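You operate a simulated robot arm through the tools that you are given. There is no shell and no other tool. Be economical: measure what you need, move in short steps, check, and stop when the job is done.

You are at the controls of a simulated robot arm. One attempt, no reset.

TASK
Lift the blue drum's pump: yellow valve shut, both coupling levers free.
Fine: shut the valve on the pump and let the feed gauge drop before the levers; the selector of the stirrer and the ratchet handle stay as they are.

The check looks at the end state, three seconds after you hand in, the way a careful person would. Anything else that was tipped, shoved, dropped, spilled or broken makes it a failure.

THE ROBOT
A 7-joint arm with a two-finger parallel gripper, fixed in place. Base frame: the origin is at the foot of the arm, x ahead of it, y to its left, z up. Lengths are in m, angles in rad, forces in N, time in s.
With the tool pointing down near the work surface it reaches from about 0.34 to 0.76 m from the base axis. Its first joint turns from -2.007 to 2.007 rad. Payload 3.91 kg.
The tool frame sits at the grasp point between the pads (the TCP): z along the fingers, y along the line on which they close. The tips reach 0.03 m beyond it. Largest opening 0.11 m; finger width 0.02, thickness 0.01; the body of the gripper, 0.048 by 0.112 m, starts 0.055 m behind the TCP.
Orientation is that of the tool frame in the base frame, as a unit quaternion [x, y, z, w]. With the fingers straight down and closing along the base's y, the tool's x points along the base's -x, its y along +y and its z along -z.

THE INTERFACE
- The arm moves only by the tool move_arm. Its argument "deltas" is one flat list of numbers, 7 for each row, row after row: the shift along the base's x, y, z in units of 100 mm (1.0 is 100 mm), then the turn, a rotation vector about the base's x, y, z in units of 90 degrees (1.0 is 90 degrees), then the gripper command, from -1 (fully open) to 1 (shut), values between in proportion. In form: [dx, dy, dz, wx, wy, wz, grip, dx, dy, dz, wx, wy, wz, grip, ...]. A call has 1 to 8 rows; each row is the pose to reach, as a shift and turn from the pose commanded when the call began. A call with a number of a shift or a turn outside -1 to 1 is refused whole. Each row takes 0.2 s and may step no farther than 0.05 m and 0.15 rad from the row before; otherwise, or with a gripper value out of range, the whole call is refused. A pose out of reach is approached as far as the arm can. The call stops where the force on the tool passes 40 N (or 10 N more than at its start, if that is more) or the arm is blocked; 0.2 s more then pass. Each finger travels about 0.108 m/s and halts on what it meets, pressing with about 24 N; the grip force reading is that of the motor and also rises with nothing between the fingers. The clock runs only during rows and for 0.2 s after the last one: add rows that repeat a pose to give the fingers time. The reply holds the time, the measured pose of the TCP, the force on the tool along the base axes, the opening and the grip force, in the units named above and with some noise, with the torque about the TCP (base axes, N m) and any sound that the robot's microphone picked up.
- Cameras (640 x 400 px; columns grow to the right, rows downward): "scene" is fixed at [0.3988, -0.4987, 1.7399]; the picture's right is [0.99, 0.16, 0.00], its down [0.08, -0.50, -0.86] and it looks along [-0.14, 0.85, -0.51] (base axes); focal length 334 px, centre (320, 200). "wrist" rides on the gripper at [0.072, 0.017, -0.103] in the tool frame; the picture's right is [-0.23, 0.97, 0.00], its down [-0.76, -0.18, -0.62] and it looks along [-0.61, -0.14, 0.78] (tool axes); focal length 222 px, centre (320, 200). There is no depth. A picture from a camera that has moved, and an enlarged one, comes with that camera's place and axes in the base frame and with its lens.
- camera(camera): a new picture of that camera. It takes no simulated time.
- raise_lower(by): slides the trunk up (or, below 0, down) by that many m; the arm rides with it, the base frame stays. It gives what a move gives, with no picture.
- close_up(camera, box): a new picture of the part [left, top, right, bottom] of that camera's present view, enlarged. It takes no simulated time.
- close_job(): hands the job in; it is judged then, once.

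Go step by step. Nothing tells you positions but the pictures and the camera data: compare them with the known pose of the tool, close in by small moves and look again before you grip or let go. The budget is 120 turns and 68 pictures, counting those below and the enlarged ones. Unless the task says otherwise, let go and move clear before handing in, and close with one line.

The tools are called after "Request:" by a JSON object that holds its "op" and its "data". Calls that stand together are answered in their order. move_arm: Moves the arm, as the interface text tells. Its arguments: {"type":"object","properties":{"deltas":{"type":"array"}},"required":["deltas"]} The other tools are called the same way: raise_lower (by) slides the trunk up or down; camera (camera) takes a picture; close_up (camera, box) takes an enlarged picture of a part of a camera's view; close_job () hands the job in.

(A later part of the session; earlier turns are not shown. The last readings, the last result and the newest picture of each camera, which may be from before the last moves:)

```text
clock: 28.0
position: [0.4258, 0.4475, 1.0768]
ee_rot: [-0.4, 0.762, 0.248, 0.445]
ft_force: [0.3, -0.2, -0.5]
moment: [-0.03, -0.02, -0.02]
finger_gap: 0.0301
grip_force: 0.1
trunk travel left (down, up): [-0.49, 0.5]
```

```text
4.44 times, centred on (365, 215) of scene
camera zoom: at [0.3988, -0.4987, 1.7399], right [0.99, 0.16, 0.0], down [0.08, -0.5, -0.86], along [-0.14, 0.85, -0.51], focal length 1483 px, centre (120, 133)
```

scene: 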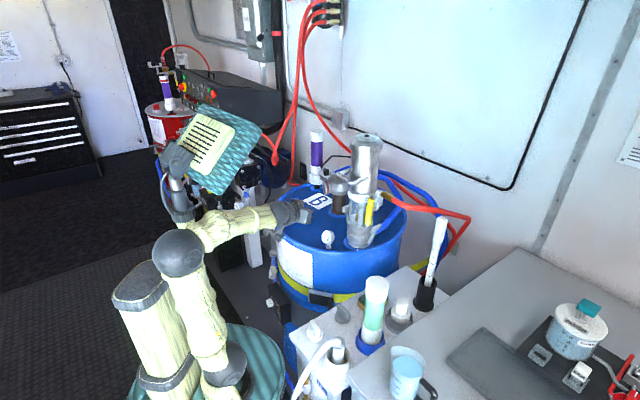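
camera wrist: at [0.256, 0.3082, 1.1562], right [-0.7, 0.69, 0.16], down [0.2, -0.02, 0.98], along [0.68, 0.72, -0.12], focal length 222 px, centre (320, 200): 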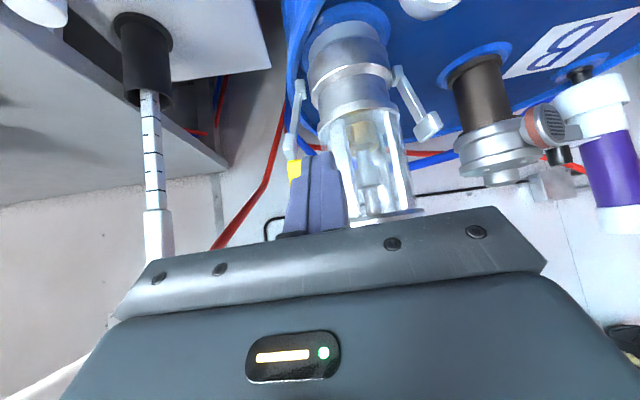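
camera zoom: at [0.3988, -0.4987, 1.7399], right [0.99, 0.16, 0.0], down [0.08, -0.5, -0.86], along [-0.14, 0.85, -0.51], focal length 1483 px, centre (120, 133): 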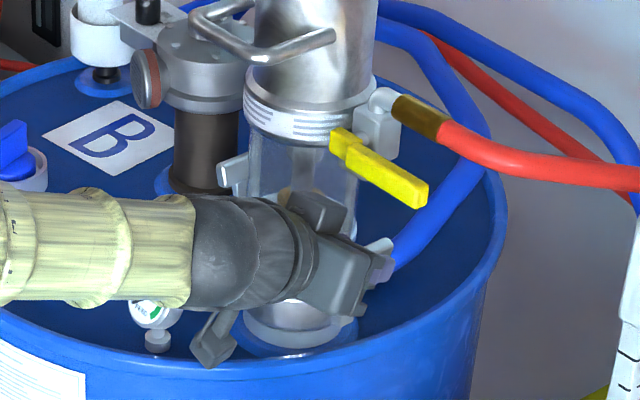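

The fingers straddle the tab. I'll go 8 mm deeper and pull the lever outward and down along its arc with the inner finger.

Request:
{"op": "move_arm", "data": {"deltas": [0.046, 0.066, 0, 0, 0, 0, 0.45, 0.145, -0.002, 0, 0, 0, 0, 0.45, 0.322, -0.124, -0.055, 0, 0, 0, 0.45, 0.462, -0.221, -0.13, 0, 0, 0, 0.18, 0.6, -0.317, -0.22, 0, 0, 0, -0.09, 0.68, -0.371, -0.41, 0, 0, 0, -0.09, 0.7, -0.386, -0.6, 0, 0, 0, -0.09]}}

Request:
{"op": "close_up", "data": {"camera": "wrist", "box": [200, 40, 480, 240]}}

Request:
{"op": "close_up", "data": {"camera": "scene", "box": [310, 170, 420, 260]}}

```text
clock: 29.8
position: [0.4931, 0.4126, 1.0252]
ee_rot: [-0.397, 0.755, 0.255, 0.455]
ft_force: [-0.8, -0.3, 13.9]
moment: [0.46, 0.19, 0.14]
finger_gap: 0.0605
grip_force: 1.1
trunk travel left (down, up): [-0.49, 0.5]
stopped in row 7: the force on the tool passed its limit at 43 N (the readings are from after the stop); the commanded pose is now the measured one
```

```text
2.00 times, centred on (340, 140) of wrist
camera zoom: at [0.4102, 0.3171, 1.0087], right [-0.75, 0.62, 0.23], down [0.05, -0.28, 0.96], along [0.66, 0.73, 0.18], focal length 444 px, centre (280, 320)
```

zoom: 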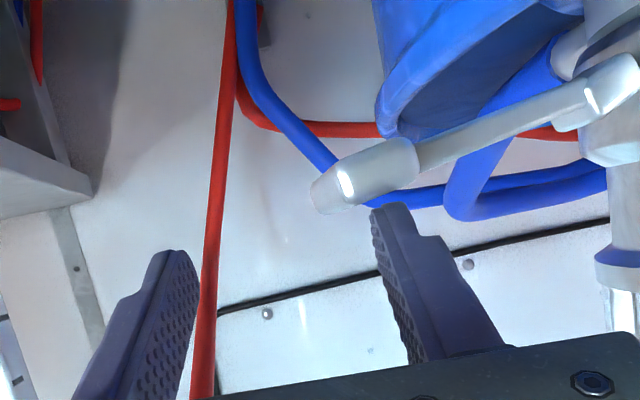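

```text
4.44 times, centred on (365, 215) of scene
camera zoom: at [0.3988, -0.4987, 1.7399], right [0.99, 0.16, 0.0], down [0.08, -0.5, -0.86], along [-0.14, 0.85, -0.51], focal length 1483 px, centre (120, 133)
```

zoom: 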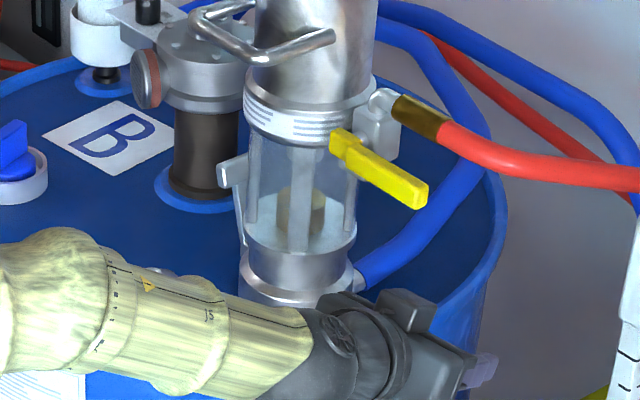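

The right lever has swung out nearly level before meeting resistance. I'll back off and look.

Request:
{"op": "move_arm", "data": {"deltas": [0, 0, 0.1, 0, 0, 0, -0.09, -0.2, -0.29, 0.15, 0, 0, 0, -0.09, -0.45, -0.65, 0.3, 0, 0, 0, -0.09, -0.65, -0.95, 0.4, 0, 0, 0, -0.09]}}

Request:
{"op": "close_up", "data": {"camera": "scene", "box": [310, 170, 420, 260]}}

Request:
{"op": "close_up", "data": {"camera": "wrist", "box": [220, 0, 500, 220]}}

```text
clock: 30.8
position: [0.4302, 0.3178, 1.0632]
ee_rot: [-0.397, 0.757, 0.252, 0.453]
ft_force: [-0.2, 0.2, 0.0]
moment: [-0.03, -0.01, 0.0]
finger_gap: 0.06
grip_force: 0.0
trunk travel left (down, up): [-0.49, 0.5]
```

```text
4.44 times, centred on (365, 215) of scene
camera zoom: at [0.3988, -0.4987, 1.7399], right [0.99, 0.16, 0.0], down [0.08, -0.5, -0.86], along [-0.14, 0.85, -0.51], focal length 1483 px, centre (120, 133)
```

zoom: 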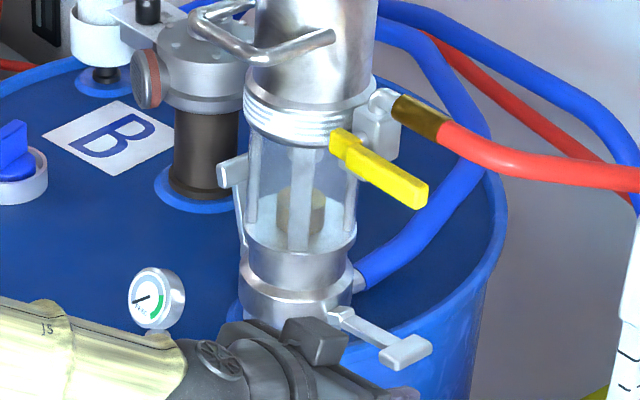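

```text
1.82 times, centred on (360, 110) of wrist
camera zoom: at [0.3466, 0.2224, 1.0479], right [-0.75, 0.63, 0.22], down [0.05, -0.28, 0.96], along [0.66, 0.73, 0.17], focal length 404 px, centre (247, 364)
```

zoom: 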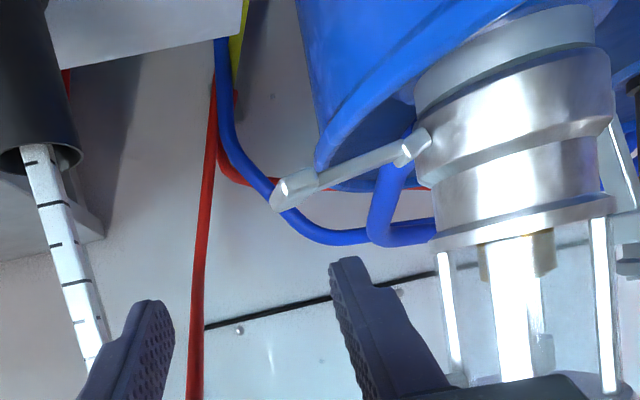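

The right coupling lever is free, the valve is at its stop and the gauge at zero. I'll go round in front of the pump, above the gauge, to the left coupling lever, with a slightly steeper pitch.

Request:
{"op": "move_arm", "data": {"deltas": [-0.1, 0.0, 0.3, 0, 0, 0, 0.45, -0.3, 0.1, 0.6, -0.03, 0.021, 0, 0.45, -0.6, 0.3, 0.65, -0.06, 0.042, 0, 0.45, -0.9, 0.5, 0.7, -0.091, 0.063, 0, 0.45]}}

Request:
{"op": "move_arm", "data": {"deltas": [-0.25, 0.25, 0, 0, 0, 0, 0.45, -0.5, 0.5, 0, 0, 0, 0, 0.45, -0.7, 0.7, 0, 0, 0, 0, 0.45]}}

Request:
{"op": "camera", "data": {"camera": "scene"}}

Request:
{"op": "camera", "data": {"camera": "wrist"}}

```text
clock: 31.8
position: [0.337, 0.3674, 1.1344]
ee_rot: [-0.416, 0.795, 0.217, 0.384]
ft_force: [-0.4, 0.6, 0.1]
moment: [0.01, -0.01, 0.01]
finger_gap: 0.0303
grip_force: 0.0
trunk travel left (down, up): [-0.49, 0.5]
```

```text
clock: 32.5
position: [0.281, 0.4324, 1.1308]
ee_rot: [-0.407, 0.8, 0.224, 0.379]
ft_force: [-0.3, -0.2, 0.1]
moment: [-0.05, 0.0, 0.03]
finger_gap: 0.0304
grip_force: 0.0
trunk travel left (down, up): [-0.49, 0.5]
```

```text
22 pictures are left
```

scene: 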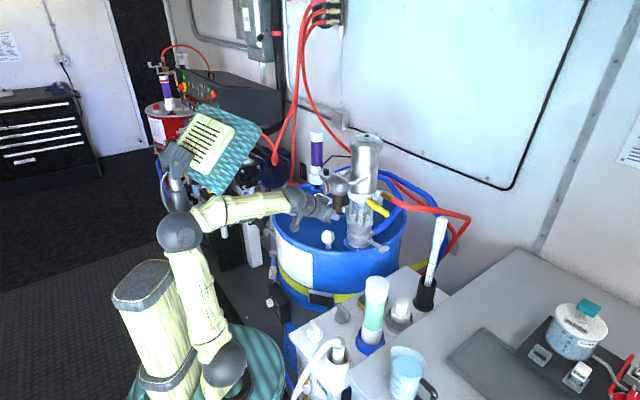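

```text
21 pictures are left
camera wrist: at [0.1957, 0.3369, 1.1369], right [-0.71, 0.66, 0.23], down [0.17, -0.15, 0.97], along [0.68, 0.73, -0.01], focal length 222 px, centre (320, 200)
```

wrist: 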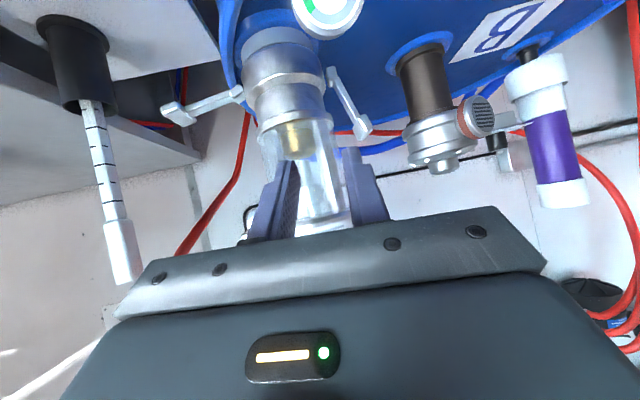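

The left tab shows just right of the finger centreline, near (0.32, 0.57, 1.07). Moving to a standoff on its line.

Request:
{"op": "move_arm", "data": {"deltas": [0.02, 0.22, 0, 0, 0, 0, 0.45, 0.05, 0.44, 0, 0, 0, 0, 0.45, 0.075, 0.66, -0.03, 0, 0, 0, 0.45, 0.075, 0.66, -0.03, 0, 0, 0, 0.45]}}

Request:
{"op": "close_up", "data": {"camera": "wrist", "box": [220, 40, 460, 240]}}

```text
clock: 33.5
position: [0.2828, 0.4975, 1.1363]
ee_rot: [-0.409, 0.796, 0.23, 0.382]
ft_force: [0.2, -0.1, 0.4]
moment: [0.0, -0.05, 0.02]
finger_gap: 0.0304
grip_force: 0.0
trunk travel left (down, up): [-0.49, 0.5]
```

```text
2.00 times, centred on (340, 140) of wrist
camera zoom: at [0.1978, 0.4018, 1.1405], right [-0.72, 0.65, 0.23], down [0.17, -0.16, 0.97], along [0.67, 0.74, 0.0], focal length 444 px, centre (280, 320)
```

zoom: 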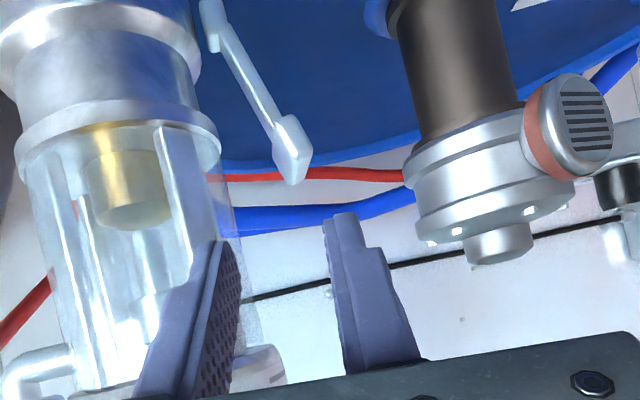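

The tab is well centred with room for the inner finger. Advancing along the tool axis.

Request:
{"op": "move_arm", "data": {"deltas": [0.08, 0.13, -0.13, 0, 0, 0, 0.45, 0.16, 0.27, -0.27, 0, 0, 0, 0.45, 0.24, 0.41, -0.41, 0, 0, 0, 0.45, 0.3, 0.52, -0.53, 0, 0, 0, 0.45, 0.3, 0.52, -0.53, 0, 0, 0, 0.45]}}

Request:
{"op": "close_up", "data": {"camera": "wrist", "box": [220, 40, 460, 240]}}

```text
clock: 34.8
position: [0.3085, 0.5365, 1.078]
ee_rot: [-0.419, 0.792, 0.222, 0.386]
ft_force: [-16.1, 1.7, 12.5]
moment: [0.32, -0.13, 0.62]
finger_gap: 0.0269
grip_force: 0.1
out of reach, approached as far as the arm can: row 3, 4, 5
trunk travel left (down, up): [-0.49, 0.5]
```

```text
2.00 times, centred on (340, 140) of wrist
camera zoom: at [0.2235, 0.4405, 1.0831], right [-0.73, 0.65, 0.21], down [0.15, -0.14, 0.98], along [0.67, 0.75, 0.01], focal length 444 px, centre (280, 320)
```

zoom: 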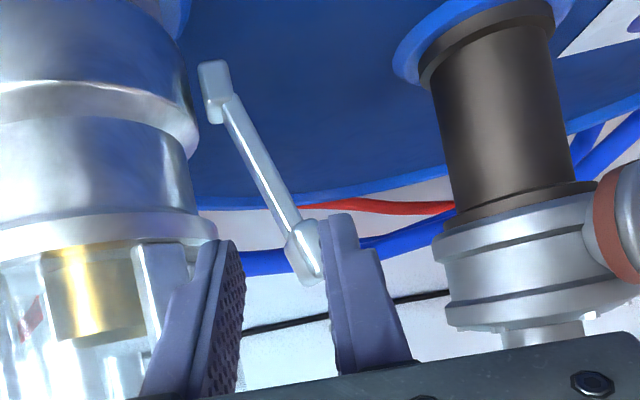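

The outer finger brushed the tab and the arm is again at a limit here. I'll back out, raise, and drop the trunk another 7 cm to gain room.

Request:
{"op": "move_arm", "data": {"deltas": [-0.12, -0.17, 0.17, 0, 0, 0, 0.45, -0.25, -0.35, 0.35, 0, 0, 0, 0.45, -0.35, -0.5, 0.6, 0, 0, 0, 0.45, -0.4, -0.55, 0.9, 0, 0, 0, 0.45, -0.4, -0.55, 0.95, 0, 0, 0, 0.45]}}

```text
clock: 36.0
position: [0.2799, 0.4759, 1.1763]
ee_rot: [-0.407, 0.799, 0.228, 0.381]
ft_force: [0.0, -0.6, -0.3]
moment: [0.01, 0.0, -0.02]
finger_gap: 0.0302
grip_force: 0.0
trunk travel left (down, up): [-0.49, 0.5]
```

Request:
{"op": "raise_lower", "data": {"by": -0.07}}

Request:
{"op": "move_arm", "data": {"deltas": [-0.1, 0.0, 0.1, 0, 0, 0, 0.45, -0.12, 0.1, 0.15, 0, 0, 0, 0.45, -0.12, 0.25, 0.2, 0, 0, 0, 0.45, -0.12, 0.25, 0.2, 0, 0, 0, 0.45]}}

Request:
{"op": "close_up", "data": {"camera": "wrist", "box": [220, 40, 460, 240]}}

```text
clock: 37.0
position: [0.2788, 0.4752, 1.1046]
ee_rot: [-0.408, 0.798, 0.228, 0.38]
ft_force: [0.0, -0.4, 0.9]
moment: [0.01, 0.02, -0.03]
finger_gap: 0.0302
grip_force: 0.1
trunk travel left (down, up): [-0.42, 0.57]
```

```text
clock: 38.0
position: [0.272, 0.4927, 1.1244]
ee_rot: [-0.413, 0.794, 0.234, 0.38]
ft_force: [0.4, -0.2, 1.0]
moment: [0.0, -0.01, 0.02]
finger_gap: 0.0305
grip_force: 0.1
out of reach, approached as far as the arm can: row 3, 4
trunk travel left (down, up): [-0.42, 0.57]
```

```text
2.00 times, centred on (340, 140) of wrist
camera zoom: at [0.1885, 0.3955, 1.1303], right [-0.73, 0.65, 0.24], down [0.17, -0.16, 0.97], along [0.66, 0.75, 0.0], focal length 444 px, centre (280, 320)
```

zoom: 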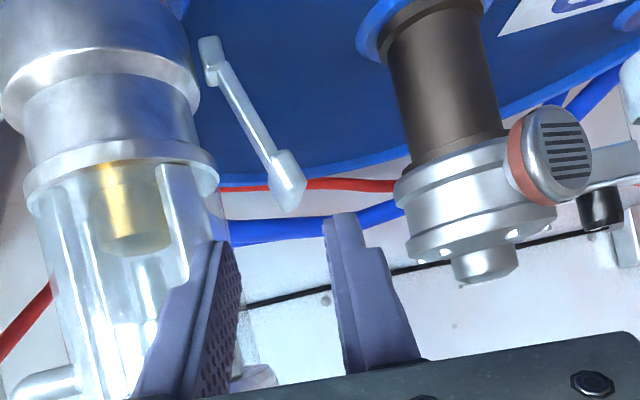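

Still limited on this side; I'll ease the wrist with a bit more yaw and a steeper pitch (45°), as nothing overhangs on the left.

Request:
{"op": "move_arm", "data": {"deltas": [0, 0, 0, -0.0473, 0.0068, 0.031, 0.45, 0, 0, 0, -0.0946, 0.0135, 0.0623, 0.45, 0, 0, 0, -0.0946, 0.0135, 0.0623, 0.45]}}

Request:
{"op": "move_arm", "data": {"deltas": [0, 0.1, 0, 0, 0, 0, 0.45, 0, 0.2, 0, 0, 0, 0, 0.45, 0, 0.2, 0, 0, 0, 0, 0.45]}}

```text
clock: 38.8
position: [0.2713, 0.493, 1.124]
ee_rot: [-0.476, 0.792, 0.188, 0.333]
ft_force: [0.2, 0.7, 0.5]
moment: [0.02, -0.01, 0.0]
finger_gap: 0.0301
grip_force: 0.1
trunk travel left (down, up): [-0.42, 0.57]
```

```text
clock: 39.6
position: [0.2658, 0.5195, 1.1185]
ee_rot: [-0.479, 0.792, 0.18, 0.334]
ft_force: [0.2, 0.3, -0.3]
moment: [0.01, 0.0, -0.05]
finger_gap: 0.0304
grip_force: 0.0
trunk travel left (down, up): [-0.42, 0.57]
```

That freed it up. I'll align with the tab, then advance along the tool axis.

Request:
{"op": "move_arm", "data": {"deltas": [0.12, 0.01, -0.02, 0, 0, 0, 0.45, 0.25, 0.015, -0.045, 0, 0, 0, 0.45, 0.25, 0.015, -0.045, 0, 0, 0, 0.45]}}

Request:
{"op": "close_up", "data": {"camera": "wrist", "box": [220, 40, 460, 240]}}

```text
clock: 40.4
position: [0.2903, 0.5198, 1.114]
ee_rot: [-0.48, 0.79, 0.183, 0.334]
ft_force: [0.2, 0.2, 0.0]
moment: [0.01, 0.01, 0.01]
finger_gap: 0.0303
grip_force: 0.1
trunk travel left (down, up): [-0.42, 0.57]
```

```text
2.00 times, centred on (340, 140) of wrist
camera zoom: at [0.2152, 0.4181, 1.1357], right [-0.78, 0.61, 0.13], down [0.18, 0.02, 0.98], along [0.59, 0.79, -0.13], focal length 444 px, centre (280, 320)
```

zoom: 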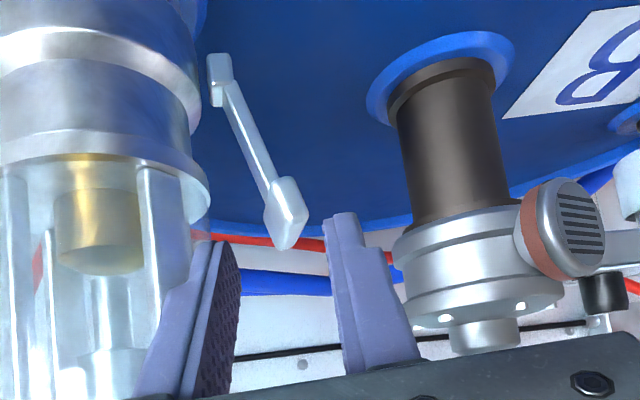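

Request:
{"op": "move_arm", "data": {"deltas": [0.06, 0.11, -0.12, 0, 0, 0, 0.45, 0.12, 0.22, -0.24, 0, 0, 0, 0.45, 0.165, 0.32, -0.35, 0, 0, 0, 0.45, 0.165, 0.32, -0.35, 0, 0, 0, 0.45]}}

Request:
{"op": "close_up", "data": {"camera": "wrist", "box": [220, 40, 460, 240]}}

```text
clock: 41.4
position: [0.3001, 0.5347, 1.081]
ee_rot: [-0.477, 0.793, 0.183, 0.333]
ft_force: [0.0, -0.3, -0.1]
moment: [-0.02, 0.04, -0.02]
finger_gap: 0.0302
grip_force: 0.0
out of reach, approached as far as the arm can: row 2, 3, 4
trunk travel left (down, up): [-0.42, 0.57]
```

```text
2.00 times, centred on (340, 140) of wrist
camera zoom: at [0.2256, 0.4334, 1.1018], right [-0.78, 0.61, 0.13], down [0.18, 0.02, 0.98], along [0.6, 0.79, -0.12], focal length 444 px, centre (280, 320)
```

zoom: 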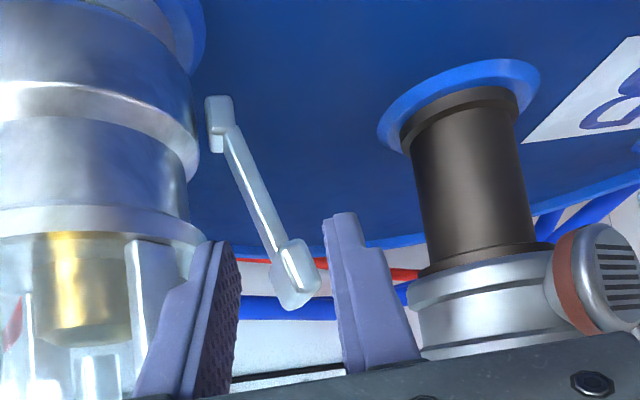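

It is centred but about 15 mm short in depth, limited by arm height. I'll back off and up, then lower the trunk a further 6 cm and come in level.

Request:
{"op": "move_arm", "data": {"deltas": [-0.06, -0.11, 0.12, 0, 0, 0, 0.45, -0.12, -0.2, 0.3, 0, 0, 0, 0.45, -0.15, -0.25, 0.6, 0, 0, 0, 0.45, -0.15, -0.25, 0.7, 0, 0, 0, 0.45]}}

Request:
{"op": "raise_lower", "data": {"by": -0.07}}

```text
clock: 42.4
position: [0.2872, 0.5089, 1.1501]
ee_rot: [-0.48, 0.791, 0.182, 0.333]
ft_force: [-0.7, -0.2, -0.2]
moment: [0.0, 0.04, -0.04]
finger_gap: 0.0302
grip_force: 0.1
trunk travel left (down, up): [-0.42, 0.57]
```

```text
clock: 43.5
position: [0.2864, 0.5093, 1.0804]
ee_rot: [-0.479, 0.792, 0.18, 0.334]
ft_force: [0.2, -0.8, -0.2]
moment: [-0.03, -0.01, -0.03]
finger_gap: 0.0304
grip_force: 0.0
trunk travel left (down, up): [-0.35, 0.64]
```

Request:
{"op": "move_arm", "data": {"deltas": [0.06, 0.14, 0, 0, 0, 0, 0.45, 0.12, 0.29, 0, 0, 0, 0, 0.45, 0.186, 0.437, 0, 0, 0, 0, 0.45, 0.186, 0.437, 0, 0, 0, 0, 0.45]}}

Request:
{"op": "close_up", "data": {"camera": "wrist", "box": [220, 40, 460, 240]}}

```text
clock: 44.5
position: [0.301, 0.5242, 1.0717]
ee_rot: [-0.48, 0.79, 0.183, 0.334]
ft_force: [0.1, -0.1, -0.1]
moment: [0.0, -0.01, -0.03]
finger_gap: 0.0306
grip_force: 0.1
out of reach, approached as far as the arm can: row 1, 2, 3, 4
trunk travel left (down, up): [-0.35, 0.64]
```

```text
2.00 times, centred on (340, 140) of wrist
camera zoom: at [0.2269, 0.4221, 1.0929], right [-0.79, 0.6, 0.13], down [0.18, 0.02, 0.98], along [0.59, 0.8, -0.12], focal length 444 px, centre (280, 320)
```

zoom: 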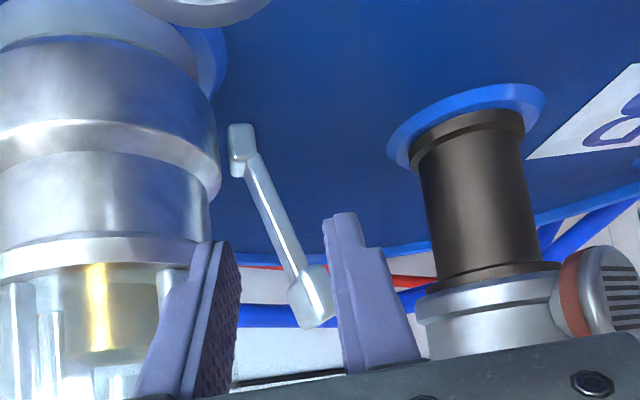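

Lowering didn't help, so the limit is the tool's yaw relative to the arm's bearing. I'll back off slightly and yaw the tool another 12°.

Request:
{"op": "move_arm", "data": {"deltas": [-0.1, -0.15, 0.05, 0, 0, 0, 0.45, -0.1, -0.15, 0.08, 0, 0, 0.067, 0.45, -0.1, -0.15, 0.08, 0, 0, 0.133, 0.45, -0.1, -0.15, 0.08, 0, 0, 0.133, 0.45]}}

Request:
{"op": "move_arm", "data": {"deltas": [0.05, 0.1, 0, 0, 0, 0, 0.45, 0.1, 0.2, 0, 0, 0, 0, 0.45, 0.1, 0.2, 0, 0, 0, 0, 0.45]}}

```text
clock: 45.5
position: [0.2918, 0.5098, 1.0792]
ee_rot: [-0.56, 0.736, 0.216, 0.312]
ft_force: [-0.1, 0.8, -0.2]
moment: [0.03, 0.01, 0.0]
finger_gap: 0.0302
grip_force: 0.1
trunk travel left (down, up): [-0.35, 0.64]
```

```text
clock: 46.3
position: [0.3029, 0.5276, 1.0811]
ee_rot: [-0.56, 0.736, 0.215, 0.313]
ft_force: [-0.3, 0.2, -0.2]
moment: [-0.03, -0.01, -0.01]
finger_gap: 0.0301
grip_force: 0.2
trunk travel left (down, up): [-0.35, 0.64]
```

That works. Advancing the last 2 cm and checking.

Request:
{"op": "move_arm", "data": {"deltas": [0.03, 0.1, 0, 0, 0, 0, 0.45, 0.06, 0.2, 0, 0, 0, 0, 0.45, 0.06, 0.2, 0, 0, 0, 0, 0.45]}}

Request:
{"op": "close_up", "data": {"camera": "wrist", "box": [220, 40, 460, 240]}}

```text
clock: 47.1
position: [0.3018, 0.5322, 1.0768]
ee_rot: [-0.558, 0.738, 0.214, 0.313]
ft_force: [-0.7, 0.0, 0.5]
moment: [0.0, 0.01, -0.01]
finger_gap: 0.0301
grip_force: 0.1
out of reach, approached as far as the arm can: row 1, 2, 3
trunk travel left (down, up): [-0.35, 0.64]
```

```text
2.00 times, centred on (340, 140) of wrist
camera zoom: at [0.2489, 0.4175, 1.0986], right [-0.89, 0.43, 0.13], down [0.17, 0.06, 0.98], along [0.42, 0.9, -0.12], focal length 444 px, centre (280, 320)
```

zoom: 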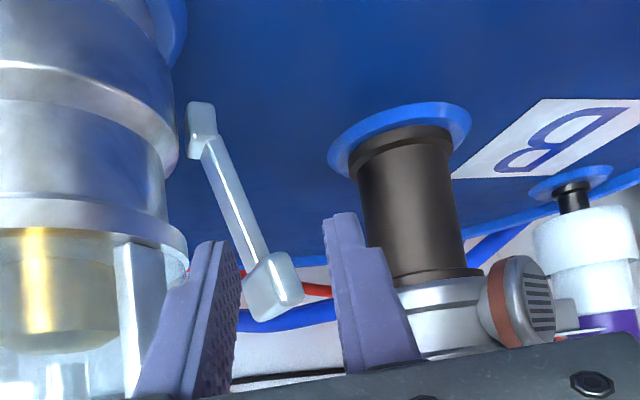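

The depth limit persists; comparing with the right side, the trunk is now too low for this. I'll retreat, raise the trunk 0.12 while keeping the new yaw, and come in again.

Request:
{"op": "move_arm", "data": {"deltas": [-0.1, -0.25, 0.08, 0, 0, 0, 0.45, -0.25, -0.5, 0.15, 0, 0, 0, 0.45, -0.42, -0.75, 0.22, 0, 0, 0, 0.45, -0.5, -0.82, 0.22, 0, 0, 0, 0.45]}}

Request:
{"op": "raise_lower", "data": {"by": 0.12}}

Request:
{"op": "move_arm", "data": {"deltas": [0, 0, -0.35, 0, 0, 0, 0.45, 0, 0, -0.7, 0, 0, 0, 0.45, 0, 0, -0.98, 0, 0, 0, 0.45, 0, 0, -0.98, 0, 0, 0, 0.45]}}

```text
clock: 48.1
position: [0.2611, 0.4412, 1.0981]
ee_rot: [-0.548, 0.746, 0.222, 0.307]
ft_force: [-0.7, -0.2, 0.1]
moment: [0.02, -0.01, -0.02]
finger_gap: 0.0305
grip_force: 0.0
trunk travel left (down, up): [-0.35, 0.64]
```

```text
clock: 49.6
position: [0.257, 0.4439, 1.2175]
ee_rot: [-0.552, 0.743, 0.219, 0.308]
ft_force: [0.1, 0.1, 0.5]
moment: [-0.02, 0.0, -0.04]
finger_gap: 0.0303
grip_force: 0.0
trunk travel left (down, up): [-0.47, 0.52]
```

```text
clock: 50.6
position: [0.2523, 0.45, 1.1226]
ee_rot: [-0.556, 0.738, 0.221, 0.312]
ft_force: [0.1, 0.4, 0.2]
moment: [-0.02, 0.01, -0.01]
finger_gap: 0.0303
grip_force: 0.0
trunk travel left (down, up): [-0.47, 0.52]
```

Request:
{"op": "move_arm", "data": {"deltas": [0.15, 0.2, -0.05, 0, 0, 0, 0.45, 0.3, 0.42, -0.15, 0, 0, 0, 0.45, 0.42, 0.65, -0.3, 0, 0, 0, 0.45, 0.5, 0.8, -0.4, 0, 0, 0, 0.45, 0.55, 1.0, -0.43, 0, 0, 0, 0.45, 0.55, 1.0, -0.43, 0, 0, 0, 0.45]}}

Request:
{"op": "close_up", "data": {"camera": "wrist", "box": [220, 40, 460, 240]}}

```text
clock: 51.9
position: [0.3003, 0.5396, 1.0786]
ee_rot: [-0.557, 0.74, 0.215, 0.311]
ft_force: [-15.8, -27.5, 1.6]
moment: [1.48, -1.0, -1.79]
finger_gap: 0.0304
grip_force: 0.1
out of reach, approached as far as the arm can: row 5, 6
trunk travel left (down, up): [-0.47, 0.52]
stopped in row 6: the force on the tool passed its limit at 44 N (the readings are from after the stop); the commanded pose is now the measured one
```

```text
2.00 times, centred on (340, 140) of wrist
camera zoom: at [0.2459, 0.425, 1.1016], right [-0.89, 0.44, 0.13], down [0.18, 0.06, 0.98], along [0.42, 0.9, -0.13], focal length 444 px, centre (280, 320)
```

zoom: 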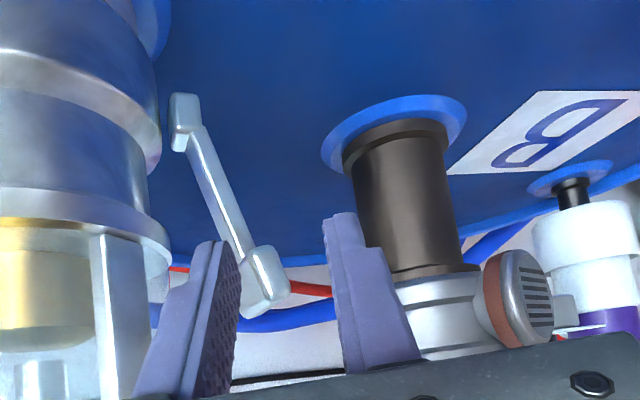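

The contact (z ≈ 1.135, at the pump's sight section) shows the wide hand is what blocks here. I'll change approach: come at the left lever from above-outside with the tool nearly vertical, narrow side of the hand to the pump, so first I retreat and rise.

Request:
{"op": "move_arm", "data": {"deltas": [-0.1, -0.2, 0.0, 0, 0, 0, 0.45, -0.25, -0.45, 0.1, 0, 0, 0, 0.45, -0.4, -0.75, 0.2, 0, 0, 0, 0.45, -0.55, -0.95, 0.5, 0, 0, 0, 1, -0.65, -0.98, 0.9, 0, 0, 0, 1]}}

Request:
{"op": "move_arm", "data": {"deltas": [0, 0, 0.3, -0.08, 0.02, 0, 1, 0, 0, 0.6, -0.16, 0.04, 0, 1, 0, 0, 0.8, -0.24, 0.07, 0, 1, 0, 0, 0.8, -0.32, 0.09, 0, 1, 0, 0, 0.8, -0.4, 0.11, 0, 1, 0, 0, 0.8, -0.477, 0.132, 0, 1, 0, 0, 0.8, -0.477, 0.132, 0, 1]}}

```text
clock: 53.1
position: [0.2419, 0.4432, 1.1623]
ee_rot: [-0.553, 0.745, 0.217, 0.304]
ft_force: [0.6, -0.1, -0.1]
moment: [0.01, 0.01, 0.04]
finger_gap: 0.0
grip_force: 24.1
trunk travel left (down, up): [-0.47, 0.52]
```

```text
clock: 54.7
position: [0.182, 0.3865, 1.2194]
ee_rot: [-0.617, 0.787, 0.021, 0.018]
ft_force: [0.6, -1.0, 0.3]
moment: [0.03, -0.01, 0.06]
finger_gap: 0.0
grip_force: 24.0
out of reach, approached as far as the arm can: row 3, 4, 5, 6, 7
trunk travel left (down, up): [-0.47, 0.52]
```

Request:
{"op": "move_arm", "data": {"deltas": [0, 0.1, 0, 0, 0, -0.0885, 1, 0, 0.2, 0, 0, 0, -0.177, 1, 0, 0.3, 0, 0, 0, -0.2655, 1, 0, 0.4, 0, 0, 0, -0.354, 1, 0, 0.5, 0, 0, 0, -0.4425, 1, 0, 0.6, 0, 0, 0, -0.531, 1, 0, 0.7, 0, 0, 0, -0.6195, 1, 0, 0.7, 0, 0, 0, -0.708, 1]}}

Request:
{"op": "move_arm", "data": {"deltas": [0, 0, 0, 0, 0, -0.0885, 1, 0, 0, 0, 0, 0, -0.177, 1, 0, 0, 0, 0, 0, -0.2655, 1, 0, 0, 0, 0, 0, -0.354, 1, 0, 0, 0, 0, 0, -0.4425, 1, 0, 0, 0, 0, 0, -0.53, 1, 0, 0, 0, 0, 0, -0.53, 1]}}

```text
clock: 56.5
position: [0.3292, 0.1594, 1.2303]
ee_rot: [-0.127, 0.991, 0.014, 0.025]
ft_force: [0.6, 0.9, -0.9]
moment: [-0.04, 0.06, 0.02]
finger_gap: 0.0
grip_force: 24.0
out of reach, approached as far as the arm can: row 1, 2, 3, 4, 5, 6, 7, 8
trunk travel left (down, up): [-0.47, 0.52]
```

```text
clock: 58.1
position: [0.3219, -0.0858, 1.2354]
ee_rot: [0.302, 0.953, -0.003, 0.027]
ft_force: [-0.1, -0.2, 1.0]
moment: [-0.02, -0.01, 0.0]
finger_gap: 0.0005
grip_force: 23.9
out of reach, approached as far as the arm can: row 1, 2, 3, 4, 5, 6, 7
trunk travel left (down, up): [-0.47, 0.52]
```

The close-in, high pose was beyond the arm's reach, so it swung clear to the side. I'll raise the trunk and lower the arm for a comfortable height, then come back round well above everything.

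Request:
{"op": "raise_lower", "data": {"by": 0.14}}

Request:
{"op": "move_arm", "data": {"deltas": [0.1, 0.1, -0.2, 0, 0, 0, 1, 0.2, 0.3, -0.4, 0, 0, 0, 1, 0.3, 0.6, -0.6, 0, 0, 0, 1, 0.4, 0.9, -0.8, 0, 0, 0, 1, 0.4, 0.9, -0.8, 0, 0, 0, 1]}}

Request:
{"op": "camera", "data": {"camera": "scene"}}

```text
clock: 59.8
position: [0.3229, -0.0853, 1.3769]
ee_rot: [0.301, 0.953, -0.002, 0.028]
ft_force: [0.2, 0.2, -0.1]
moment: [0.01, -0.02, -0.01]
finger_gap: 0.0
grip_force: 23.8
trunk travel left (down, up): [-0.61, 0.38]
```

```text
clock: 61.0
position: [0.3422, -0.1026, 1.3231]
ee_rot: [0.3, 0.954, -0.003, 0.027]
ft_force: [-0.5, 0.5, 0.3]
moment: [-0.01, 0.0, 0.01]
finger_gap: 0.0
grip_force: 24.1
out of reach, approached as far as the arm can: row 1, 2, 3, 4, 5
trunk travel left (down, up): [-0.61, 0.38]
```

```text
12 pictures are left
```

scene: 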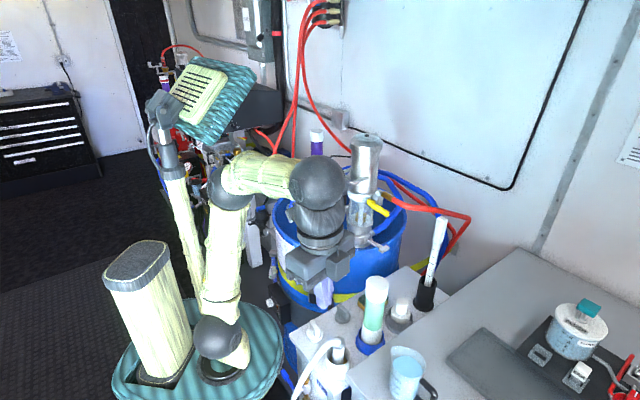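

Request:
{"op": "move_arm", "data": {"deltas": [0.25, 0.0, -0.2, 0, 0, 0, 1, 0.5, 0.0, -0.4, 0, 0, 0, 1, 0.75, 0.0, -0.6, 0, 0, 0, 1, 0.75, 0.0, -0.6, 0, 0, 0, 1]}}

```text
clock: 62.0
position: [0.3769, -0.1189, 1.2579]
ee_rot: [0.299, 0.954, -0.002, 0.028]
ft_force: [-0.8, -0.3, -0.2]
moment: [0.0, 0.0, 0.02]
finger_gap: 0.0
grip_force: 24.2
out of reach, approached as far as the arm can: row 1, 2, 3, 4
trunk travel left (down, up): [-0.61, 0.38]
```

The roll limit of the wrist keeps this orientation out of reach near the drum, so I'll go back to the front approach, this time with the fingers wide open so the hand stays clear outside the pump. Returning round in steps.

Request:
{"op": "move_arm", "data": {"deltas": [0, 0.25, 0, 0, 0, 0.088, 1, 0, 0.5, 0, 0, 0, 0.176, 1, 0, 0.75, 0, 0, 0, 0.264, 1, 0, 1.0, 0, 0, 0, 0.352, 1, 0, 1.0, 0, 0, 0, 0.44, 1, 0, 1.0, 0, 0, 0, 0.528, 1]}}

Request:
{"op": "move_arm", "data": {"deltas": [0, 0.25, 0, 0, 0, 0.088, 1, 0, 0.5, 0, 0, 0, 0.176, 1, 0, 0.75, 0, 0, 0, 0.264, 1, 0, 1.0, 0, 0, 0, 0.352, 1, 0, 1.0, 0, 0, 0, 0.44, 1]}}

Request:
{"op": "move_arm", "data": {"deltas": [0, 0.25, 0, 0, 0, 0.07, 0.5, -0.1, 0.5, 0, 0, 0, 0.14, 0, -0.2, 0.75, 0, 0, 0, 0.21, -0.5, -0.4, 1.0, 0, 0, 0, 0.24, -0.9, -0.5, 1.0, 0, 0, 0, 0.24, -0.9]}}

```text
clock: 63.4
position: [0.378, -0.0173, 1.2607]
ee_rot: [-0.109, 0.994, 0.009, 0.026]
ft_force: [0.7, 0.9, -0.7]
moment: [-0.01, 0.04, -0.01]
finger_gap: 0.0001
grip_force: 23.9
trunk travel left (down, up): [-0.61, 0.38]
```

```text
clock: 64.6
position: [0.3768, 0.0812, 1.2597]
ee_rot: [-0.44, 0.898, 0.017, 0.02]
ft_force: [0.2, 0.9, 0.4]
moment: [0.01, -0.01, 0.03]
finger_gap: 0.0001
grip_force: 23.8
trunk travel left (down, up): [-0.61, 0.38]
```

```text
clock: 65.8
position: [0.3264, 0.1807, 1.2559]
ee_rot: [-0.599, 0.8, 0.021, 0.018]
ft_force: [-0.6, 0.0, -0.1]
moment: [0.0, -0.02, 0.0]
finger_gap: 0.1045
grip_force: 0.1
trunk travel left (down, up): [-0.61, 0.38]
```

Request:
{"op": "move_arm", "data": {"deltas": [-0.15, 0.25, 0, 0, 0, 0, -0.9, -0.3, 0.5, 0, 0, 0, 0, -0.9, -0.45, 0.75, 0, 0, 0, 0, -0.9, -0.6, 1.0, 0, 0, 0, 0, -0.9, -0.6, 1.0, 0, 0, 0, 0, -0.9]}}

Request:
{"op": "move_arm", "data": {"deltas": [-0.05, 0.15, 0, 0.08, -0.023, 0, -0.9, -0.1, 0.3, 0, 0.16, -0.047, 0, -0.9, -0.15, 0.45, 0, 0.24, -0.07, 0, -0.9, -0.2, 0.6, 0, 0.32, -0.094, 0, -0.9, -0.2, 0.8, 0, 0.4, -0.117, 0, -0.9, -0.2, 1.0, 0, 0.48, -0.14, 0, -0.9, -0.2, 1.0, 0, 0.534, -0.156, 0, -0.9]}}

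```text
clock: 67.0
position: [0.2688, 0.2825, 1.2582]
ee_rot: [-0.598, 0.801, 0.024, 0.018]
ft_force: [-0.3, 0.5, -0.3]
moment: [-0.02, -0.01, 0.0]
finger_gap: 0.1048
grip_force: 0.0
trunk travel left (down, up): [-0.61, 0.38]
```

```text
clock: 68.6
position: [0.248, 0.3821, 1.2572]
ee_rot: [-0.537, 0.714, 0.274, 0.357]
ft_force: [0.4, -0.2, -0.2]
moment: [-0.01, 0.02, -0.01]
finger_gap: 0.1045
grip_force: 0.1
trunk travel left (down, up): [-0.61, 0.38]
```

Good, all reachable this way. I'll lower the trunk 0.10, go to a standoff outside-front of the left lever with the fingers wide open, and look.

Request:
{"op": "raise_lower", "data": {"by": -0.1}}

Request:
{"op": "move_arm", "data": {"deltas": [0.01, 0.3, -0.05, 0, 0, 0, -0.9, 0.02, 0.6, -0.15, 0, 0, 0, -0.9, 0.04, 0.97, -0.26, 0, 0, 0, -0.9, 0.04, 0.97, -0.26, 0, 0, 0, -0.9]}}

Request:
{"op": "camera", "data": {"camera": "wrist"}}

```text
clock: 69.9
position: [0.2537, 0.3824, 1.1508]
ee_rot: [-0.533, 0.72, 0.28, 0.345]
ft_force: [0.7, -0.1, 0.8]
moment: [-0.02, -0.07, -0.02]
finger_gap: 0.1046
grip_force: 0.1
trunk travel left (down, up): [-0.51, 0.48]
```

```text
clock: 70.9
position: [0.2523, 0.4788, 1.1326]
ee_rot: [-0.537, 0.714, 0.273, 0.356]
ft_force: [0.1, -0.2, 1.1]
moment: [0.01, 0.04, -0.01]
finger_gap: 0.1043
grip_force: 0.1
trunk travel left (down, up): [-0.51, 0.48]
```

```text
11 pictures are left
camera wrist: at [0.2004, 0.3616, 1.1364], right [-0.9, 0.4, 0.19], down [0.17, -0.09, 0.98], along [0.41, 0.91, 0.02], focal length 222 px, centre (320, 200)
```

wrist: 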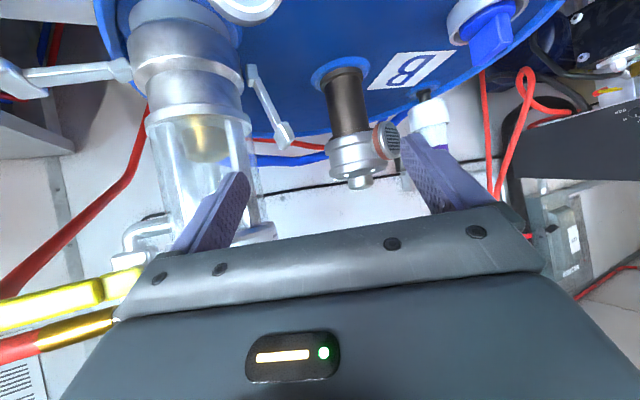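

The left tab and the inner finger's path look clear. Advancing along the tool axis so only the inner finger enters the gap.

Request:
{"op": "move_arm", "data": {"deltas": [0.05, 0.18, -0.14, 0, 0, 0, -0.9, 0.1, 0.35, -0.27, 0, 0, 0, -0.9, 0.15, 0.53, -0.41, 0, 0, 0, -0.9, 0.195, 0.7, -0.545, 0, 0, 0, -0.9, 0.195, 0.7, -0.545, 0, 0, 0, -0.9]}}

Request:
{"op": "close_up", "data": {"camera": "wrist", "box": [120, 40, 440, 240]}}

```text
clock: 72.1
position: [0.2729, 0.5499, 1.077]
ee_rot: [-0.538, 0.714, 0.273, 0.354]
ft_force: [-1.0, 0.6, -0.8]
moment: [0.0, 0.0, 0.03]
finger_gap: 0.1043
grip_force: 0.2
trunk travel left (down, up): [-0.51, 0.48]
```

```text
2.00 times, centred on (280, 140) of wrist
camera zoom: at [0.2211, 0.4326, 1.0798], right [-0.9, 0.4, 0.19], down [0.17, -0.09, 0.98], along [0.41, 0.91, 0.02], focal length 444 px, centre (400, 320)
```

zoom: 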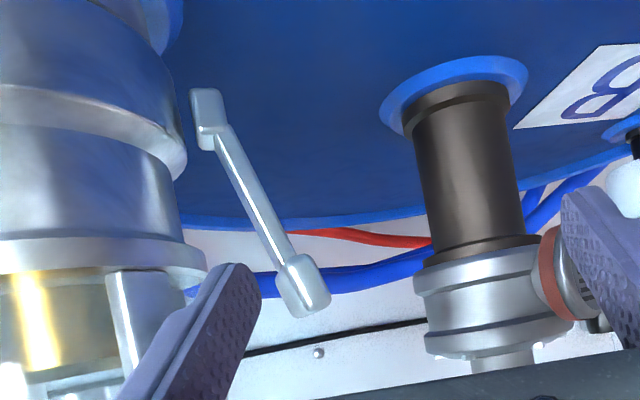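

Inserted without contact. Now sweep the lever outward and down with the inner finger.

Request:
{"op": "move_arm", "data": {"deltas": [0.047, 0.065, 0, 0, 0, 0, -0.9, -0.087, 0.162, -0.01, 0, 0, 0, -0.9, -0.212, 0.253, -0.045, 0, 0, 0, -0.9, -0.289, 0.308, -0.12, 0, 0, 0, -0.9, -0.366, 0.364, -0.21, 0, 0, 0, -0.9, -0.443, 0.42, -0.4, 0, 0, 0, -0.9, -0.463, 0.434, -0.58, 0, 0, 0, -0.9]}}

Request:
{"op": "camera", "data": {"camera": "wrist"}}

```text
clock: 73.7
position: [0.219, 0.5656, 1.0329]
ee_rot: [-0.538, 0.714, 0.273, 0.354]
ft_force: [-0.6, -1.0, 0.6]
moment: [0.0, 0.0, 0.01]
finger_gap: 0.1045
grip_force: 0.0
out of reach, approached as far as the arm can: row 4, 5, 6, 7
trunk travel left (down, up): [-0.51, 0.48]
```

```text
9 pictures are left
camera wrist: at [0.1665, 0.4486, 1.0366], right [-0.9, 0.4, 0.19], down [0.17, -0.09, 0.98], along [0.41, 0.91, 0.02], focal length 222 px, centre (320, 200)
```

wrist: 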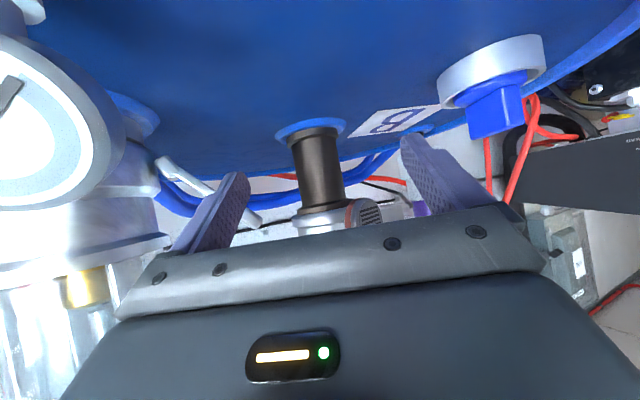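

The left lever has moved to roughly 50°, but the arm reached its limit before finishing. I'll lift back away from the gauge, yaw 15° more, and re-enter to finish.

Request:
{"op": "move_arm", "data": {"deltas": [0, -0.2, 0.25, 0, 0, 0, -0.9, 0, -0.5, 0.5, 0, 0, 0, -0.9, 0.1, -0.74, 0.8, 0, 0, 0, -0.9, 0.2, -0.74, 0.94, 0, 0, 0.084, -0.9, 0.31, -0.74, 0.94, 0, 0, 0.167, -0.9, 0.31, -0.74, 0.94, 0, 0, 0.167, -0.9]}}

Request:
{"op": "camera", "data": {"camera": "wrist"}}

```text
clock: 75.1
position: [0.25, 0.4932, 1.1287]
ee_rot: [-0.625, 0.637, 0.321, 0.316]
ft_force: [-0.5, 0.2, 0.0]
moment: [-0.01, 0.02, 0.01]
finger_gap: 0.1045
grip_force: 0.0
trunk travel left (down, up): [-0.51, 0.48]
```

```text
8 pictures are left
camera wrist: at [0.2314, 0.3661, 1.1312], right [-0.97, 0.15, 0.2], down [0.19, -0.05, 0.98], along [0.15, 0.99, 0.02], focal length 222 px, centre (320, 200)
```

wrist: 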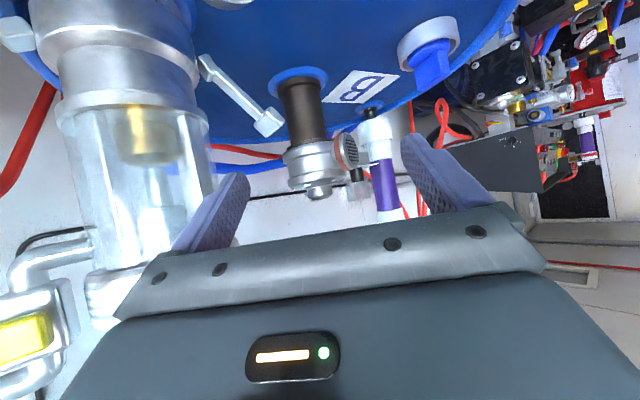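

The left lever now stands around 40° out. Re-entering with the inner finger above and inside it, clear of the pump.

Request:
{"op": "move_arm", "data": {"deltas": [0.1, 0.05, -0.03, 0, 0, 0, -0.9, 0.14, 0.2, -0.17, 0, 0, 0, -0.9, 0.148, 0.37, -0.33, 0, 0, 0, -0.9, 0.148, 0.54, -0.487, 0, 0, 0, -0.9, 0.148, 0.54, -0.487, 0, 0, 0, -0.9]}}

```text
clock: 76.3
position: [0.2618, 0.5472, 1.0759]
ee_rot: [-0.627, 0.638, 0.317, 0.316]
ft_force: [0.0, 0.1, -0.1]
moment: [0.02, 0.0, 0.01]
finger_gap: 0.1046
grip_force: 0.1
trunk travel left (down, up): [-0.51, 0.48]
```

Request:
{"op": "move_arm", "data": {"deltas": [-0.085, 0.062, -0.05, 0, 0, 0, -0.9, -0.17, 0.123, -0.12, 0, 0, 0, -0.9, -0.23, 0.165, -0.21, 0, 0, 0, -0.9, -0.28, 0.203, -0.3, 0, 0, 0, -0.9, -0.31, 0.22, -0.38, 0, 0, 0, -0.9, -0.329, 0.238, -0.46, 0, 0, 0, -0.9]}}

Request:
{"op": "camera", "data": {"camera": "wrist"}}

```text
clock: 77.7
position: [0.2264, 0.5576, 1.0402]
ee_rot: [-0.627, 0.638, 0.317, 0.316]
ft_force: [0.5, -0.3, -0.2]
moment: [0.01, 0.04, 0.0]
finger_gap: 0.1044
grip_force: 0.0
out of reach, approached as far as the arm can: row 3, 4, 5, 6
trunk travel left (down, up): [-0.51, 0.48]
```

```text
7 pictures are left
camera wrist: at [0.2071, 0.4314, 1.0443], right [-0.97, 0.15, 0.19], down [0.18, -0.05, 0.98], along [0.16, 0.99, 0.02], focal length 222 px, centre (320, 200)
```

wrist: 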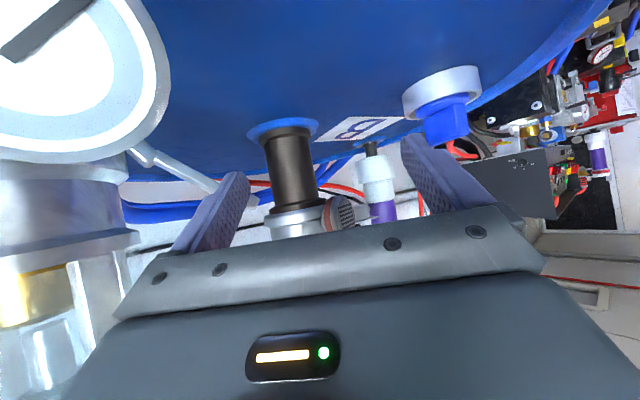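

The lever is near 60° now; the arm is short on low reach, so I'll press it down by lowering the trunk a little, with the finger on top of it.

Request:
{"op": "raise_lower", "data": {"by": -0.025}}

Request:
{"op": "move_arm", "data": {"deltas": [-0.04, 0.04, 0, 0, 0, 0, -0.9, -0.07, 0.07, -0.03, 0, 0, 0, -0.9]}}

Request:
{"op": "camera", "data": {"camera": "wrist"}}

```text
clock: 78.4
position: [0.2262, 0.5573, 1.0158]
ee_rot: [-0.627, 0.637, 0.318, 0.316]
ft_force: [0.3, 0.5, 0.8]
moment: [0.02, 0.0, 0.01]
finger_gap: 0.1044
grip_force: 0.1
trunk travel left (down, up): [-0.485, 0.505]
```

```text
clock: 79.0
position: [0.2171, 0.5607, 1.0142]
ee_rot: [-0.627, 0.638, 0.318, 0.316]
ft_force: [0.8, 0.4, 0.0]
moment: [0.03, 0.01, 0.0]
finger_gap: 0.1046
grip_force: 0.1
out of reach, approached as far as the arm can: row 2
trunk travel left (down, up): [-0.485, 0.505]
```

```text
6 pictures are left
camera wrist: at [0.1979, 0.4346, 1.0183], right [-0.97, 0.15, 0.19], down [0.19, -0.05, 0.98], along [0.16, 0.99, 0.02], focal length 222 px, centre (320, 200)
```

wrist: 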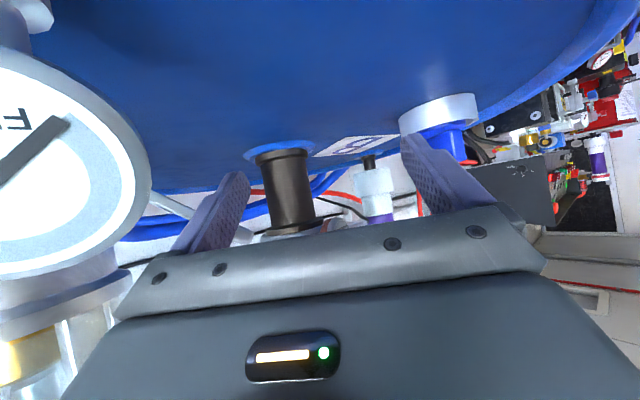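

The finger slid just in front of the lever without catching it. I'll lift off, steepen the tool (pitch about 25°) where reach is better, and press the lever down from above.

Request:
{"op": "move_arm", "data": {"deltas": [0, -0.15, 0.3, 0, 0, 0, -0.9, 0, -0.3, 0.65, 0, 0, 0, -0.9, 0.1, -0.3, 0.97, 0, 0, 0, -0.9, 0.2, -0.2, 0.97, -0.08, 0, 0, -0.9, 0.3, -0.1, 0.97, -0.16, 0, 0, -0.9, 0.3, 0, 0.97, -0.24, 0, 0, -0.9, 0.3, 0.1, 0.97, -0.311, 0, 0, -0.9, 0.3, 0.1, 0.97, -0.311, 0, 0, -0.9]}}

```text
clock: 80.8
position: [0.2233, 0.5114, 1.1068]
ee_rot: [-0.685, 0.695, 0.153, 0.156]
ft_force: [-0.2, 0.7, -0.5]
moment: [-0.04, 0.0, 0.01]
finger_gap: 0.1043
grip_force: 0.1
out of reach, approached as far as the arm can: row 5, 6, 7, 8
trunk travel left (down, up): [-0.485, 0.505]
```

The steep tool runs out of reach upward, so for this pose the trunk should be higher. I'll step aside and alternate trunk up and arm down.

Request:
{"op": "move_arm", "data": {"deltas": [-0.3, -0.3, 0.1, 0, 0, 0, -0.9, -0.3, -0.3, 0.1, 0, 0, 0, -0.9]}}

Request:
{"op": "raise_lower", "data": {"by": 0.12}}

Request:
{"op": "move_arm", "data": {"deltas": [0, 0, -0.3, 0, 0, 0, -0.9, 0, 0, -0.6, 0, 0, 0, -0.9, 0, 0, -0.9, 0, 0, 0, -0.9, 0, 0, -0.9, 0, 0, 0, -0.9]}}

Request:
{"op": "raise_lower", "data": {"by": 0.12}}

Request:
{"op": "move_arm", "data": {"deltas": [0, 0, -0.3, 0, 0, 0, -0.9, 0, 0, -0.6, 0, 0, 0, -0.9, 0, 0, -0.9, 0, 0, 0, -0.9, 0, 0, -0.9, 0, 0, 0, -0.9]}}

```text
clock: 81.4
position: [0.1953, 0.4787, 1.1177]
ee_rot: [-0.684, 0.696, 0.152, 0.156]
ft_force: [-0.3, 0.0, -0.1]
moment: [0.01, 0.03, -0.02]
finger_gap: 0.1046
grip_force: 0.0
trunk travel left (down, up): [-0.485, 0.505]
```

```text
clock: 82.9
position: [0.1965, 0.4778, 1.2361]
ee_rot: [-0.684, 0.696, 0.154, 0.156]
ft_force: [-0.1, 0.0, -0.1]
moment: [-0.02, 0.01, 0.01]
finger_gap: 0.1047
grip_force: 0.1
trunk travel left (down, up): [-0.605, 0.385]
```

```text
clock: 83.9
position: [0.1948, 0.4791, 1.1465]
ee_rot: [-0.685, 0.695, 0.154, 0.156]
ft_force: [-0.2, -0.2, -0.3]
moment: [-0.02, -0.02, 0.02]
finger_gap: 0.1043
grip_force: 0.2
trunk travel left (down, up): [-0.605, 0.385]
```

```text
clock: 85.4
position: [0.1939, 0.4794, 1.269]
ee_rot: [-0.684, 0.696, 0.154, 0.156]
ft_force: [0.0, 0.1, 0.0]
moment: [-0.01, 0.05, 0.03]
finger_gap: 0.1044
grip_force: 0.2
trunk travel left (down, up): [-0.725, 0.265]
```

```text
clock: 86.4
position: [0.194, 0.4782, 1.176]
ee_rot: [-0.685, 0.695, 0.153, 0.155]
ft_force: [0.4, -0.1, 0.4]
moment: [0.0, 0.02, -0.01]
finger_gap: 0.1046
grip_force: 0.0
trunk travel left (down, up): [-0.725, 0.265]
```

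Request:
{"op": "move_arm", "data": {"deltas": [0.05, 0.25, -0.1, 0, 0, 0, -0.9, 0.1, 0.5, -0.2, 0, 0, 0, -0.9, 0.25, 0.75, -0.3, 0, 0, 0, -0.9, 0.5, 0.95, -0.46, 0, 0, 0, -0.9, 0.5, 0.95, -0.46, 0, 0, 0, -0.9]}}

Request:
{"op": "camera", "data": {"camera": "wrist"}}

```text
clock: 87.6
position: [0.2075, 0.4843, 1.1855]
ee_rot: [-0.685, 0.695, 0.153, 0.156]
ft_force: [-0.6, -0.2, -0.1]
moment: [-0.02, 0.0, -0.01]
finger_gap: 0.1045
grip_force: 0.2
out of reach, approached as far as the arm can: row 1, 2, 3, 4, 5
trunk travel left (down, up): [-0.725, 0.265]
```

```text
5 pictures are left
camera wrist: at [0.1892, 0.3744, 1.2472], right [-0.97, 0.22, 0.1], down [0.18, 0.42, 0.89], along [0.16, 0.88, -0.45], focal length 222 px, centre (320, 200)
```

wrist: 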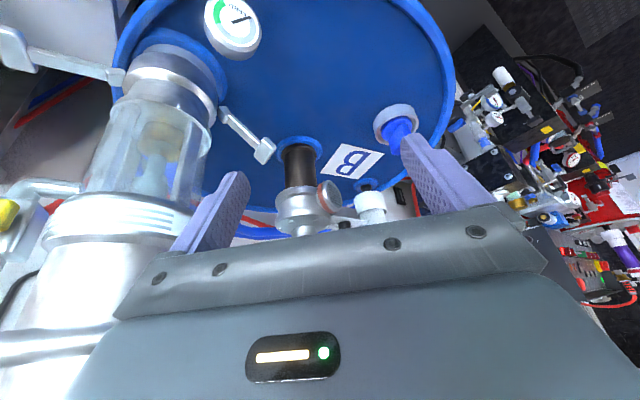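

The lever remains partly open, and reach is again restricted with this yaw. I'll test whether turning the yaw back toward the arm's bearing frees it.

Request:
{"op": "move_arm", "data": {"deltas": [0, 0, 0, 0, 0, -0.09, -0.9, 0, 0, 0, 0, 0, -0.18, -0.9, 0, 0, 0, 0, 0, -0.25, -0.9, 0, 0, 0, 0, 0, -0.25, -0.9]}}

Request:
{"op": "move_arm", "data": {"deltas": [0, 0.2, -0.1, 0, 0, 0, -0.9, 0.0, 0.4, -0.2, 0, 0, 0, -0.9, 0.0, 0.6, -0.2, 0, 0, 0, -0.9, 0.0, 0.6, -0.2, 0, 0, 0, -0.9]}}

```text
clock: 88.6
position: [0.2069, 0.4858, 1.1855]
ee_rot: [-0.537, 0.815, 0.121, 0.182]
ft_force: [0.5, 0.7, -0.8]
moment: [0.0, 0.01, -0.01]
finger_gap: 0.1046
grip_force: 0.0
trunk travel left (down, up): [-0.725, 0.265]
```

```text
clock: 89.6
position: [0.2075, 0.4831, 1.1816]
ee_rot: [-0.536, 0.815, 0.121, 0.181]
ft_force: [0.2, -0.7, 0.1]
moment: [0.0, 0.0, 0.02]
finger_gap: 0.1044
grip_force: 0.1
out of reach, approached as far as the arm can: row 1, 2, 3, 4
trunk travel left (down, up): [-0.725, 0.265]
```

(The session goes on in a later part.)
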